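You operate a simulated robot arm through the tools that you are given. There is no shell and no other tool. Be economical: measure what you need, move in short steps, check, and stop when the job is done.

The job below is to be done with a simulated robot arm. You get a single attempt, and the scene is never put back.

## Task
Fetch the silver spacer that says "2" from the top of the steel bench and set it on the code card.
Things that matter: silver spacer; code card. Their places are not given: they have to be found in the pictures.

It is judged by the outcome, as a careful person would: the job done as asked, and still so three seconds after it is handed in. It fails if anything else is knocked over, pushed out of place, dropped, spilled or broken.

## Robot
A 7-joint arm with a two-finger parallel gripper, fixed in place. Base frame: the origin is at the foot of the arm, x ahead of it, y to its left, z up; the work surface is at about z = 0. Units: m, degrees, N and s.
With the tool pointing down near the work surface it reaches from about 0.24 to 0.62 m from the base axis. Its first joint turns from -66.0 to 66.0 degrees. Payload 2.6 kg.
Tool frame: the origin (TCP) lies between the finger pads and is the grasp point; the fingertips stand 0.03 m ahead of it; z points along the fingers, y is the line along which they close. The gripper opens to 0.094 m. The fingers are 0.028 m wide and 0.01 m thick; the gripper's body (0.05 by 0.096 m) begins 0.055 m behind the TCP.
Orientation is that of the tool frame in the base frame, as [roll, pitch, yaw] about the fixed x, y, z axes, in that order (R = Rz(yaw) Ry(pitch) Rx(roll)). With the fingers straight down and closing along the base's y, the tool's x points along the base's -x, its y along +y and its z along -z.

## Interface
- The arm moves only by the tool servo_tool. Its argument "moves" is a list of rows, each a list of 7 numbers: the shift along the tool's x, y, z in units of 250 mm (1.0 is 250 mm), then the turn, a rotation vector about the tool's x, y, z in units of 60 degrees (1.0 is 60 degrees), then the closure, from 0 (fully open) to 1 (shut). In form: [[x, y, z, ax, ay, az, grip], ...]. A call has 1 to 8 rows; each row is the pose to reach, as a shift and turn from the pose commanded when the call began, along the tool's axes at that moment. A call with a number of a shift or a turn outside -1 to 1 is refused whole. Each row takes 0.2 s and may step no farther than 0.05 m and 8.6 degrees from the row before; otherwise, or with a gripper value out of range, the whole call is refused. Where a pose cannot be reached the arm comes as near as it can. A force on the tool above 40 N (or 10 N above the force at the start of the call, whichever is more), or a blocked arm, ends the call early, and 0.2 s more pass. The fingers move at their own pace (about 0.072 m/s each) and stop on an object; they squeeze with about 41 N. The grip force told is the motor's: it shows also when the fingers shut on nothing. Time passes only in rows, and 0.2 s behind the last, so rows that repeat a pose let the fingers close. The reply holds the time, the measured pose of the TCP, the force on the tool along the base axes, the opening and the grip force, in the units named above and with some noise.
- Cameras (640 x 400 px; columns grow to the right, rows downward): "scene" is fixed at [0.0278, 0.4381, 0.5455]; the picture's right is [-0.78, -0.62, 0.00], its down [-0.46, 0.58, -0.67] and it looks along [0.42, -0.53, -0.74] (base axes); focal length 362 px, centre (320, 200). "wrist" rides on the gripper at [-0.037, 0, -0.058] in the tool frame; the picture's right is [0.00, -1.00, 0.00], its down [0.97, 0.00, -0.24] and it looks along [0.24, 0.00, 0.97] (tool axes); focal length 218 px, centre (320, 200).
- grab_frame(camera): a new picture of that camera. The clock stands still meanwhile.
- locate(camera, pixels): for up to 12 pixels [column, row] of the newest picture of that camera ("zoom" is the newest enlarged one), the place [x, y, z] in the base frame of the surface seen there, good to about 0.003 m. The clock stands still meanwhile.
- close_up(camera, box): a new picture of the part [left, top, right, bottom] of that camera's present view, enlarged. The clock stands still meanwhile.
- finish_job(): hands the job in; it is judged then, once.

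Work in short steps. Measure before you move; look again where a grasp or a placing could have gone wrong, and mend it. You have 60 turns and 30 pictures in all, those below and enlarged ones among them. Open the gripper and draw the arm clear of the work before you hand the job in, unless the task says otherwise; then end with one line.

The tools are called after "Call:" as name(argument=value, ...) on one line, values as JSON. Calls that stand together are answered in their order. servo_tool: Moves the arm, as the interface text tells. Its arguments: {"type":"object","properties":{"moves":{"type":"array","items":{"type":"array","items":{"type":"number"}}}},"required":["moves"]} The other tools are called the same way: grab_frame (camera) takes a picture; locate (camera, pixels) gives the place of the surface under pixels of a picture; close_up (camera, box) takes an enlarged picture of a part of a camera's view; finish_job () hands the job in.

At the start:

```text
time_s: 0.0
position: [0.3232, 0.3236, 0.2121]
tcp_rot: [-180.0, 0.0, -179.9]
force: [0.0, 0.3, 0.2]
width: 0.094
gripper_force: 0.0
```

scene: 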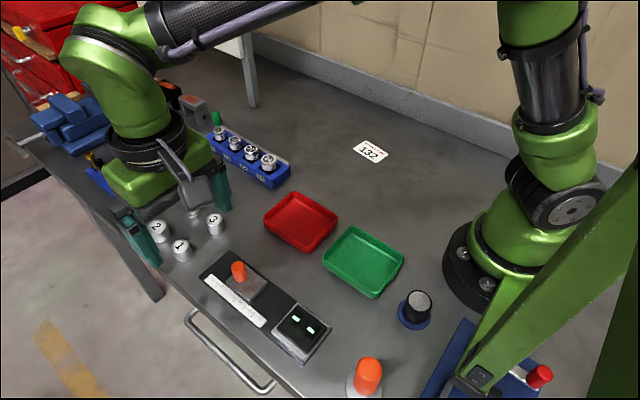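
wrist: 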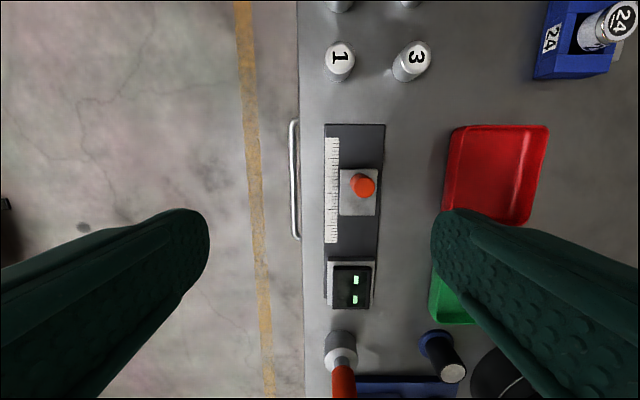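

The scene shows spacers "2" at (159,230), "1" at (181,250), "3" at (215,223), a fourth perhaps behind the gripper near (193,210); the code card "132" is at (370,152). I take an enlarged picture of both areas.

Call:
close_up(camera="scene", box=[100, 180, 260, 280])

Call:
locate(camera="scene", pixels=[[159, 226], [181, 245], [215, 218], [370, 152], [355, 150], [386, 154], [376, 142], [364, 162], [159, 242], [193, 214]])

```text
4.00 times, centred on (180, 230) of scene
```

zoom: 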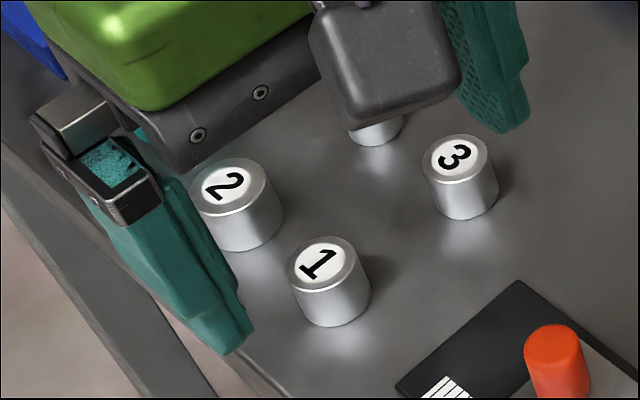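

```text
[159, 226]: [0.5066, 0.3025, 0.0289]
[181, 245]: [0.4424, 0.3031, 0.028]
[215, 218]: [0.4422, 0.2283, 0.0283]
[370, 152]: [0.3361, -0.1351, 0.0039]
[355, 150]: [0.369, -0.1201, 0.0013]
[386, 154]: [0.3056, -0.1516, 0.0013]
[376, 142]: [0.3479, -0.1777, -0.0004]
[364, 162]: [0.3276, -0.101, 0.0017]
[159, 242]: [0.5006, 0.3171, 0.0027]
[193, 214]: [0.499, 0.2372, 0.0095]
```

The "2" spacer stands at about (0.507, 0.302), top z≈0.028, and the fourth one is partly hidden by the gripper. I move above it at the present height and look with the wrist camera.

Call:
servo_tool(moves=[[-0.16, -0.02, 0, 0, 0, 0, 0.2], [-0.32, -0.04, 0, 0, 0, 0, 0.4], [-0.48, -0.06, 0, 0, 0, 0, 0.45], [-0.62, -0.084, 0, 0, 0, 0, 0.45], [-0.62, -0.084, 0, 0, 0, 0, 0.45]])

Call:
grab_frame(camera="wrist")

Call:
grab_frame(camera="scene")

```text
time_s: 1.2
position: [0.4793, 0.3038, 0.2103]
tcp_rot: [179.9, 0.0, 180.0]
force: [0.3, -0.5, 0.4]
width: 0.052
gripper_force: 0.0
```

```text
26 pictures are left
```

wrist: 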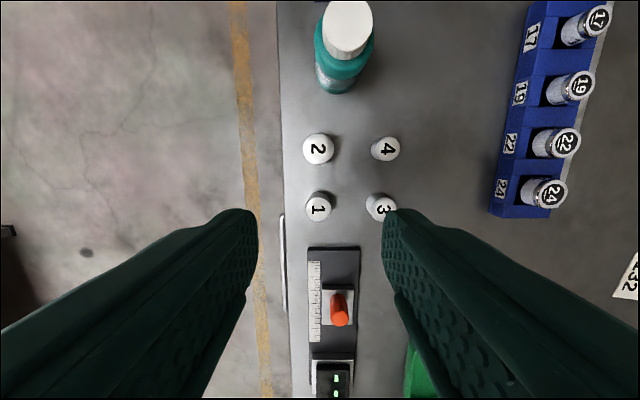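

```text
25 pictures are left
```

scene: 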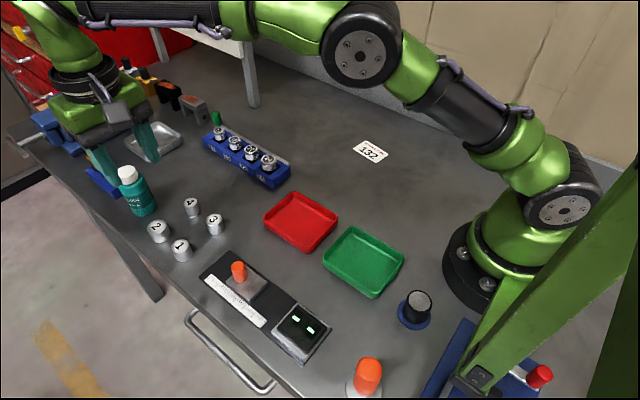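

The wrist view shows "2" at (318,149), "4" at (386,149), "1" at (318,206), and a teal bottle at (345,50) beyond. I measure these.

Call:
locate(camera="wrist", pixels=[[318, 148], [303, 149], [334, 149], [318, 134], [318, 164], [386, 149], [318, 209], [348, 25], [337, 85], [330, 55], [348, 58]])

Call:
locate(camera="scene", pixels=[[158, 225], [148, 226], [168, 226], [158, 220], [158, 232], [191, 202], [127, 173], [128, 168], [143, 200], [150, 205], [370, 152], [355, 150]])

Call:
close_up(camera="scene", box=[80, 140, 240, 240])

Call:
close_up(camera="scene", box=[338, 132, 402, 172])

```text
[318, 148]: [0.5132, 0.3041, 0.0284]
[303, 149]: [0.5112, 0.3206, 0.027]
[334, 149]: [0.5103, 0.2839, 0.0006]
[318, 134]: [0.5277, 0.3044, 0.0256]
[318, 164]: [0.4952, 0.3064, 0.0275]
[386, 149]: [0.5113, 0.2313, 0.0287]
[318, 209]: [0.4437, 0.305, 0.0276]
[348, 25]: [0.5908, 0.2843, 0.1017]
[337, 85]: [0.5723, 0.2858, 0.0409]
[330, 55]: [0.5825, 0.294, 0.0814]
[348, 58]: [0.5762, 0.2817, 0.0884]
```

```text
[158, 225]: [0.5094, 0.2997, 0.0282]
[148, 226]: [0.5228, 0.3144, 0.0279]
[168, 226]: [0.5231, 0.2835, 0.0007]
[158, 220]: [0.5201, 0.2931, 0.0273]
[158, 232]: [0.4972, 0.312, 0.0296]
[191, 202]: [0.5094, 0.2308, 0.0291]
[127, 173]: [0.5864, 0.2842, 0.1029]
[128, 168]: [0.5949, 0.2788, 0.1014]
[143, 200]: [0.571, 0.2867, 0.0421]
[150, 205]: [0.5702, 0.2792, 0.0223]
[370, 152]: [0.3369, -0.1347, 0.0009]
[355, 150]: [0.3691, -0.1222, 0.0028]
```

```text
4.00 times, centred on (160, 190) of scene
```

zoom: 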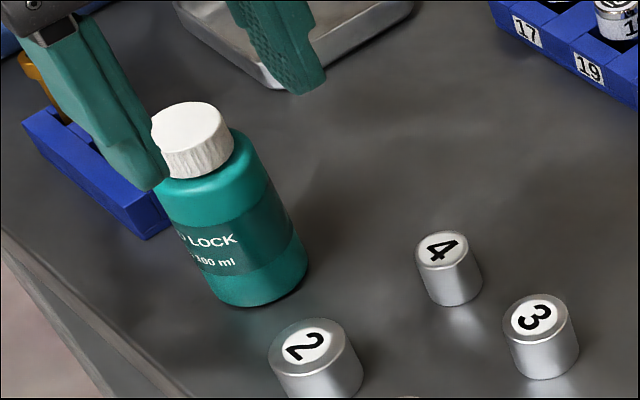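

```text
10.00 times, centred on (370, 152) of scene
```

zoom: 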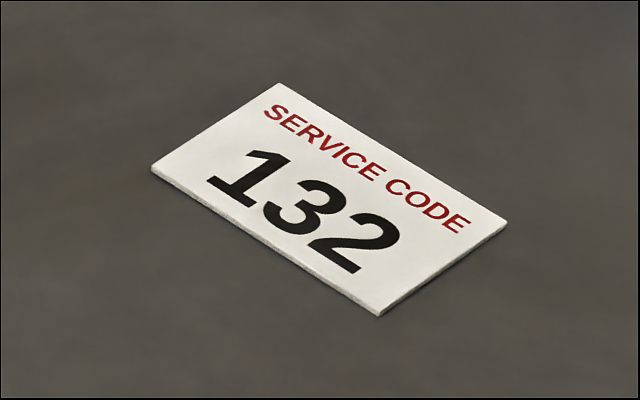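

"2" is centred at about (0.511, 0.303), Ø≈0.034 and 0.028 high. The bottle stands at x≈0.588 and the wrist camera hangs out towards it, so I lean the tool back 15° for clearance and go to a hover above the spacer.

Call:
servo_tool(moves=[[0, 0, 0, 0, -0.125, 0, 0.45], [-0.03, 0, 0.05, 0, -0.25, 0, 0.45], [-0.08, 0, 0.15, 0, -0.25, 0, 0.45], [-0.127, 0, 0.28, 0, -0.25, 0, 0.45], [-0.127, 0, 0.28, 0, -0.25, 0, 0.45]])

Call:
grab_frame(camera="wrist")

Call:
close_up(camera="scene", box=[80, 140, 240, 240])

```text
time_s: 2.4
position: [0.5108, 0.3042, 0.1405]
tcp_rot: [180.0, 15.0, -179.9]
force: [-0.1, -0.7, 0.2]
width: 0.0519
gripper_force: 0.0
```

```text
22 pictures are left
```

wrist: 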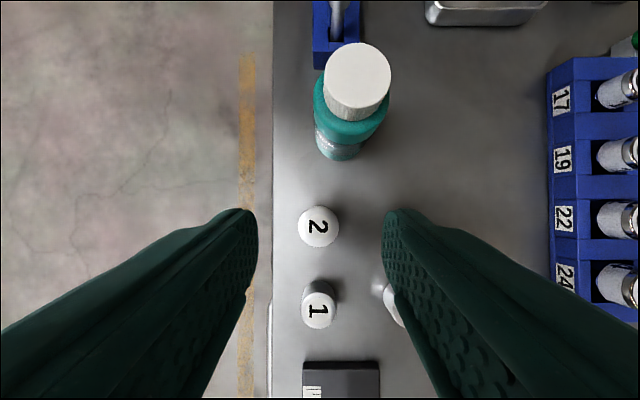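

```text
4.00 times, centred on (160, 190) of scene
```

zoom: 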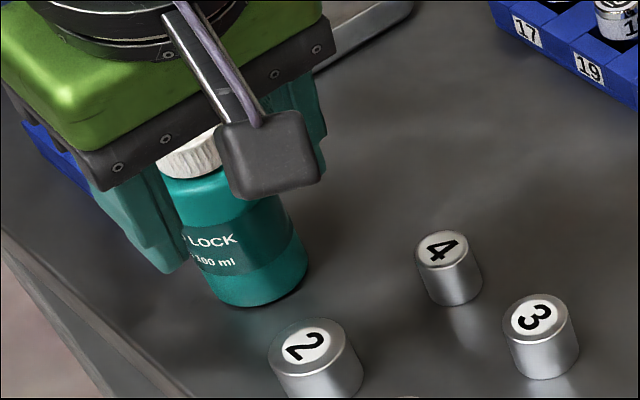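

The scene view shows a grey housing at zoom (268,155) on the base-facing side; I measure it, the finger positions and the spacer again before going down.

Call:
locate(camera="zoom", pixels=[[268, 155], [235, 192], [310, 182], [225, 130], [90, 165], [150, 255], [305, 350]])

Call:
locate(camera="wrist", pixels=[[318, 227], [300, 226], [337, 226], [318, 208], [318, 245], [385, 225], [257, 225], [357, 75], [356, 110]])

```text
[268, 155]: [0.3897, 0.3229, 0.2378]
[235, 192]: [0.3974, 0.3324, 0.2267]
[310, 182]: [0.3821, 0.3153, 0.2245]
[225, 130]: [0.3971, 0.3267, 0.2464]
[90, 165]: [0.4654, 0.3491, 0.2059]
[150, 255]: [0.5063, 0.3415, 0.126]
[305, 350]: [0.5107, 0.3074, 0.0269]
```

```text
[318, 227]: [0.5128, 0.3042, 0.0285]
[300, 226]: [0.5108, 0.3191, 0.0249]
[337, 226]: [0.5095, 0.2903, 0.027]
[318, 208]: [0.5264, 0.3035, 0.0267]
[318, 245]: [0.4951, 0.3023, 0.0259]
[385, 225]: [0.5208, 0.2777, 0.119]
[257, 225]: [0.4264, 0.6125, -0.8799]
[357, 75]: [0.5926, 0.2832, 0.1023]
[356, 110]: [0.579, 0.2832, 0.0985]
```

Housing clears easily (z will be ≈0.125), and the spacer is centred at (0.511, 0.304). I go down to TCP z≈0.038, with the fingertips straddling the spacer, still open at 0.052.

Call:
servo_tool(moves=[[0.035, 0, 0.08, 0, 0, 0, 0.45], [0.07, 0, 0.2, 0, 0, 0, 0.45], [0.1, 0, 0.3, 0, 0, 0, 0.45], [0.1255, 0, 0.391, 0, 0, 0, 0.45], [0.1255, 0, 0.391, 0, 0, 0, 0.45]])

Call:
close_up(camera="scene", box=[80, 160, 240, 260])

Call:
grab_frame(camera="wrist")

```text
time_s: 3.6
position: [0.5059, 0.3054, 0.0398]
tcp_rot: [180.0, 15.0, -180.0]
force: [0.0, 0.1, -0.7]
width: 0.0515
gripper_force: 0.0
```

```text
4.00 times, centred on (160, 210) of scene
```

zoom: 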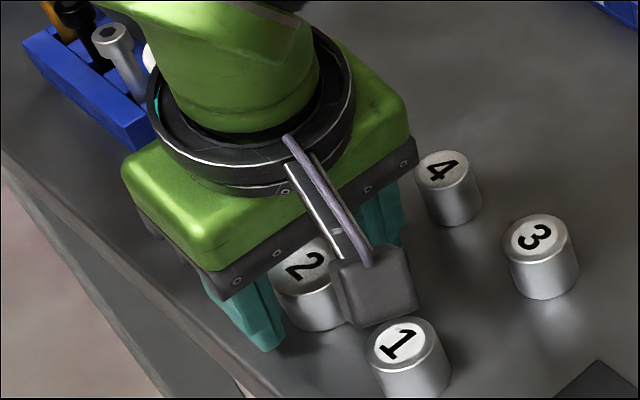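

```text
19 pictures are left
```

wrist: 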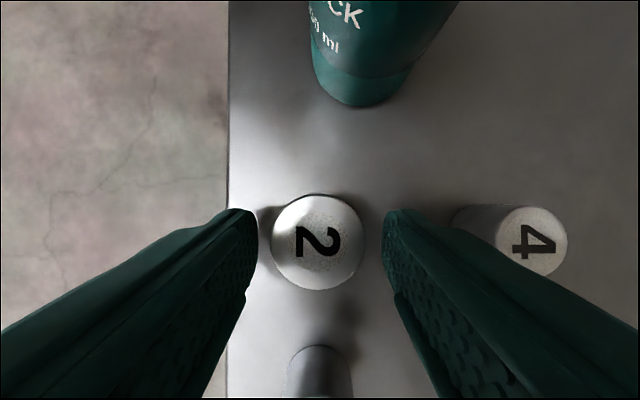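

The spacer "2" (318,242) sits centred between the fingers, which clear "4" and the bottle. I close the gripper in place.

Call:
servo_tool(moves=[[0, 0, 0, 0, 0, 0, 0.6], [0, 0, 0, 0, 0, 0, 0.8], [0, 0, 0, 0, 0, 0, 0.9], [0, 0, 0, 0, 0, 0, 0.9]])

```text
time_s: 4.6
position: [0.5053, 0.3046, 0.0388]
tcp_rot: [-180.0, 15.0, 179.9]
force: [-0.1, -0.3, -0.2]
width: 0.0322
gripper_force: 40.6
```

It is gripped at 0.032 m with 40.6 N. I lift straight up by 0.14 m and check.

Call:
servo_tool(moves=[[-0.026, 0, -0.097, 0, 0, 0, 0.9], [-0.0625, 0, -0.232, 0, 0, 0, 0.9], [-0.104, 0, -0.387, 0, 0, 0, 0.9], [-0.145, 0, -0.541, 0, 0, 0, 0.9], [-0.145, 0, -0.541, 0, 0, 0, 0.9]])

Call:
grab_frame(camera="wrist")

Call:
grab_frame(camera="scene")

```text
time_s: 5.8
position: [0.5066, 0.3035, 0.1787]
tcp_rot: [179.9, 15.0, -180.0]
force: [-0.5, -0.4, 0.2]
width: 0.0321
gripper_force: 40.7
```

```text
18 pictures are left
```

wrist: 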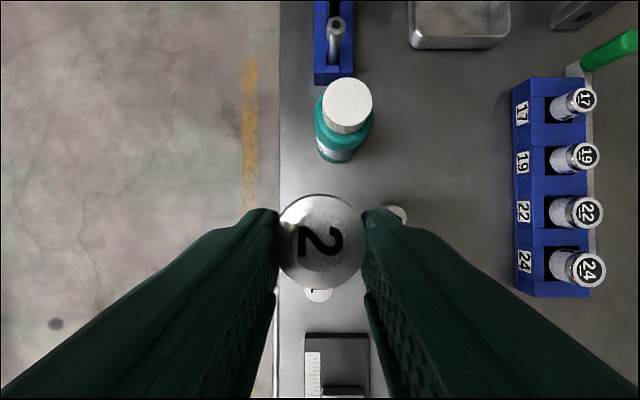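

```text
17 pictures are left
```

scene: 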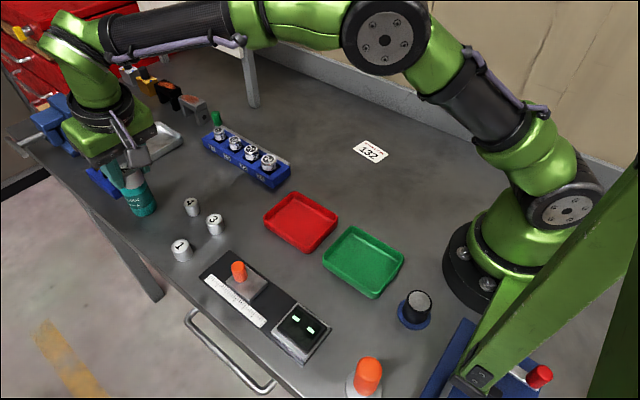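

Spacer "2" is held and lifted; the other things are undisturbed. I carry it at constant height towards the card (≈(0.336, -0.136)), first half of the way.

Call:
servo_tool(moves=[[0.0565, -0.1465, -0.0152, 0, 0, 0, 0.9], [0.113, -0.293, -0.0303, 0, 0, 0, 0.9], [0.1695, -0.4395, -0.0455, 0, 0, 0, 0.9], [0.226, -0.586, -0.0607, 0, 0, 0, 0.9], [0.2825, -0.7325, -0.0758, 0, 0, 0, 0.9], [0.339, -0.879, -0.091, 0, 0, 0, 0.9], [0.339, -0.879, -0.091, 0, 0, 0, 0.9]])

```text
time_s: 7.4
position: [0.4191, 0.0833, 0.179]
tcp_rot: [-180.0, 15.0, -179.9]
force: [0.2, 0.4, -0.4]
width: 0.0322
gripper_force: 41.2
```

The spacer is still held (0.0322 m) and the path is as planned. Now the second half.

Call:
servo_tool(moves=[[0.0565, -0.1465, -0.0152, 0, 0, 0, 0.9], [0.113, -0.293, -0.0303, 0, 0, 0, 0.9], [0.1695, -0.4395, -0.0455, 0, 0, 0, 0.9], [0.226, -0.586, -0.0607, 0, 0, 0, 0.9], [0.2825, -0.7325, -0.0758, 0, 0, 0, 0.9], [0.339, -0.879, -0.091, 0, 0, 0, 0.9], [0.339, -0.879, -0.091, 0, 0, 0, 0.9]])

Call:
grab_frame(camera="wrist")

Call:
grab_frame(camera="scene")

```text
time_s: 9.0
position: [0.3299, -0.137, 0.18]
tcp_rot: [-180.0, 14.9, -180.0]
force: [1.5, -0.1, -0.2]
width: 0.0321
gripper_force: 41.2
```

```text
16 pictures are left
```

wrist: 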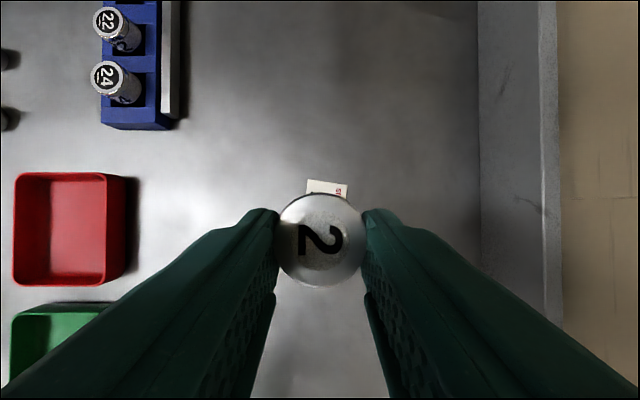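

```text
15 pictures are left
```

scene: 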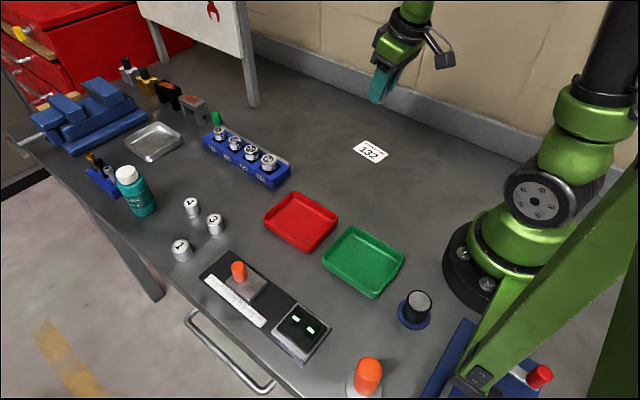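

The card is unobstructed in the scene view at (371,152); I measure its corners for an exact centre.

Call:
locate(camera="scene", pixels=[[366, 142], [387, 154], [376, 162], [355, 149], [371, 152]])

Call:
locate(camera="wrist", pixels=[[308, 181], [347, 186], [327, 188], [320, 240]])

```text
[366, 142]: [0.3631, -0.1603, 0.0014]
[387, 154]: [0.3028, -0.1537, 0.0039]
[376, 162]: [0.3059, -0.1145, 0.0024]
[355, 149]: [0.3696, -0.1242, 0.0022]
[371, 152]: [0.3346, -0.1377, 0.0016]
```

```text
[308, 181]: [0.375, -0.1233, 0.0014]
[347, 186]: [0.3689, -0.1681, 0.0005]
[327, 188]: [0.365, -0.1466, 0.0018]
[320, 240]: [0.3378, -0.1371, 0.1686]
```

The card's centre is (0.335, -0.138) and the spacer hangs over it at (0.336, -0.137). I descend straight by 0.135 m, just short of contact.

Call:
servo_tool(moves=[[0.041, 0, 0.155, 0, 0, 0, 0.9], [0.083, 0, 0.31, 0, 0, 0, 0.9], [0.114, 0, 0.425, 0, 0, 0, 0.9], [0.13, 0, 0.485, 0, 0, 0, 0.9], [0.14, 0, 0.522, 0, 0, 0, 0.9], [0.14, 0, 0.522, 0, 0, 0, 0.9]])

Call:
close_up(camera="scene", box=[322, 112, 418, 172])

```text
time_s: 10.4
position: [0.3298, -0.1371, 0.0448]
tcp_rot: [179.9, 15.0, 180.0]
force: [-0.2, 0.3, -0.9]
width: 0.0324
gripper_force: 41.1
```

```text
6.67 times, centred on (370, 142) of scene
```

zoom: 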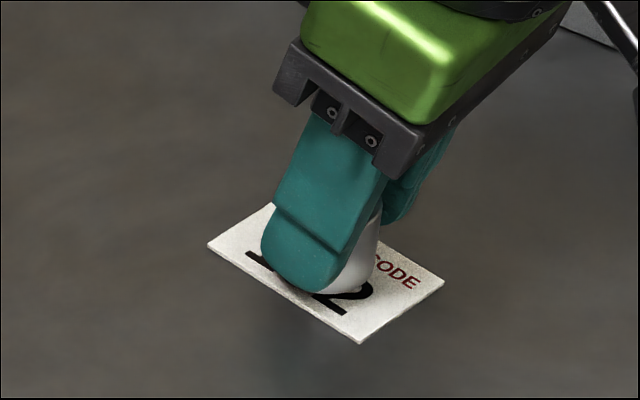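

The spacer is over the middle of the card, TCP z≈0.0445. I lower in 1 mm steps by 3 mm while watching the force.

Call:
servo_tool(moves=[[0.001, 0, 0.0039, 0, 0, 0, 0.9], [0.002, 0, 0.0077, 0, 0, 0, 0.9], [0.003, 0, 0.0116, 0, 0, 0, 0.9], [0.003, 0, 0.0116, 0, 0, 0, 0.9]])

```text
time_s: 11.4
position: [0.3286, -0.1356, 0.0419]
tcp_rot: [-180.0, 15.1, 180.0]
force: [0.3, 0.6, 1.8]
width: 0.0323
gripper_force: 41.0
```

Force is still only ≈1.8 N at z≈0.0415. I go down about 1 mm more.

Call:
servo_tool(moves=[[0.0005, 0, 0.002, 0, 0, 0, 0.9], [0.001, 0, 0.0039, 0, 0, 0, 0.9], [0.001, 0, 0.0039, 0, 0, 0, 0.9]])

```text
time_s: 12.2
position: [0.3298, -0.136, 0.0405]
tcp_rot: [-179.9, 15.2, -179.9]
force: [0.1, 0.2, 7.6]
width: 0.0321
gripper_force: 40.7
```

The upward force rose to 7.6 N, so the spacer rests on the card. I open the fingers gently in place.

Call:
servo_tool(moves=[[0, 0, 0, 0, 0, 0, 0.6], [0, 0, 0, 0, 0, 0, 0.5], [0, 0, 0, 0, 0, 0, 0.4], [0, 0, 0, 0, 0, 0, 0.4]])

Call:
grab_frame(camera="wrist")

```text
time_s: 13.2
position: [0.3299, -0.1358, 0.0403]
tcp_rot: [-179.9, 15.0, -179.9]
force: [0.5, 0.4, 0.2]
width: 0.0564
gripper_force: 0.0
```

```text
13 pictures are left
```

wrist: 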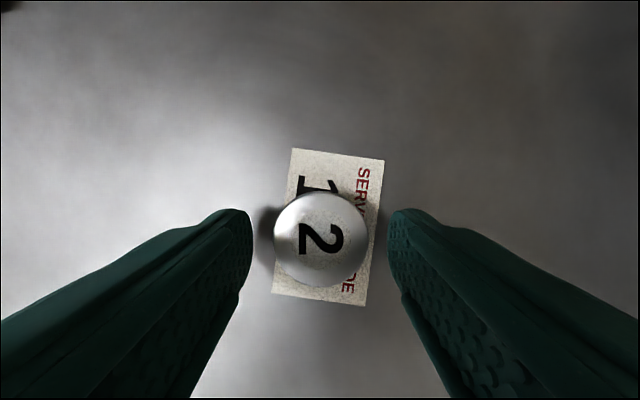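

The spacer stands free on the card, both fingers clear. I retreat straight up and check.

Call:
servo_tool(moves=[[-0.02, 0, -0.077, 0, 0, 0, 0.4], [-0.0625, 0, -0.232, 0, 0, 0, 0.4], [-0.104, 0, -0.387, 0, 0, 0, 0.4], [-0.145, 0, -0.541, 0, 0, 0, 0.2], [-0.145, 0, -0.541, 0, 0, 0, 0]])

Call:
grab_frame(camera="scene")

Call:
close_up(camera="scene", box=[322, 112, 418, 172])

```text
time_s: 14.4
position: [0.3311, -0.1359, 0.1815]
tcp_rot: [-179.9, 15.0, -179.9]
force: [0.5, 0.3, 0.3]
width: 0.0939
gripper_force: 0.0
```

```text
12 pictures are left
```

scene: 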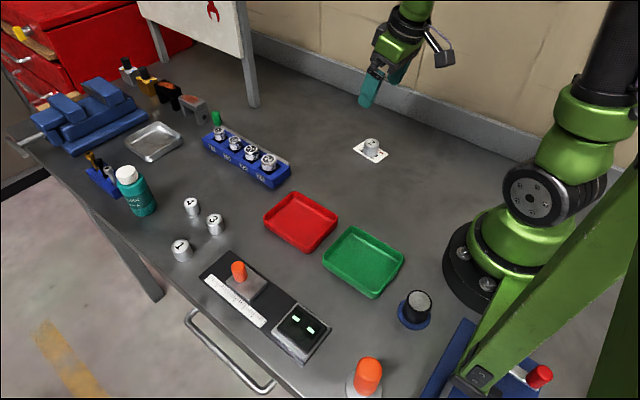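

```text
6.67 times, centred on (370, 142) of scene
```

zoom: 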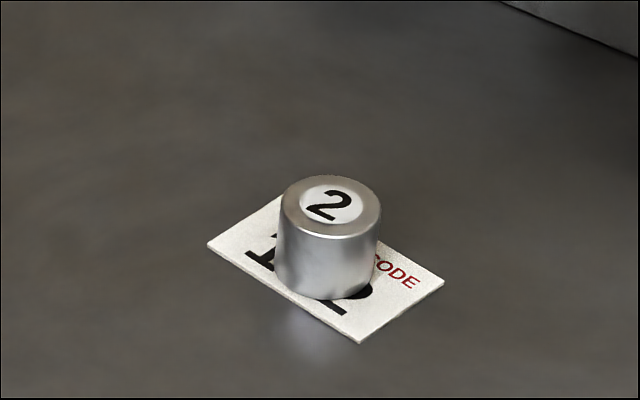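

The spacer "2" stands upright on the card, the card has not moved, everything else is in place, and the arm is clear with the gripper open. I hand the job in.

Call:
finish_job()

```text
The job is handed in.
```

The silver spacer "2" is standing upright on the code card. Nothing else was disturbed, and the job is handed in.
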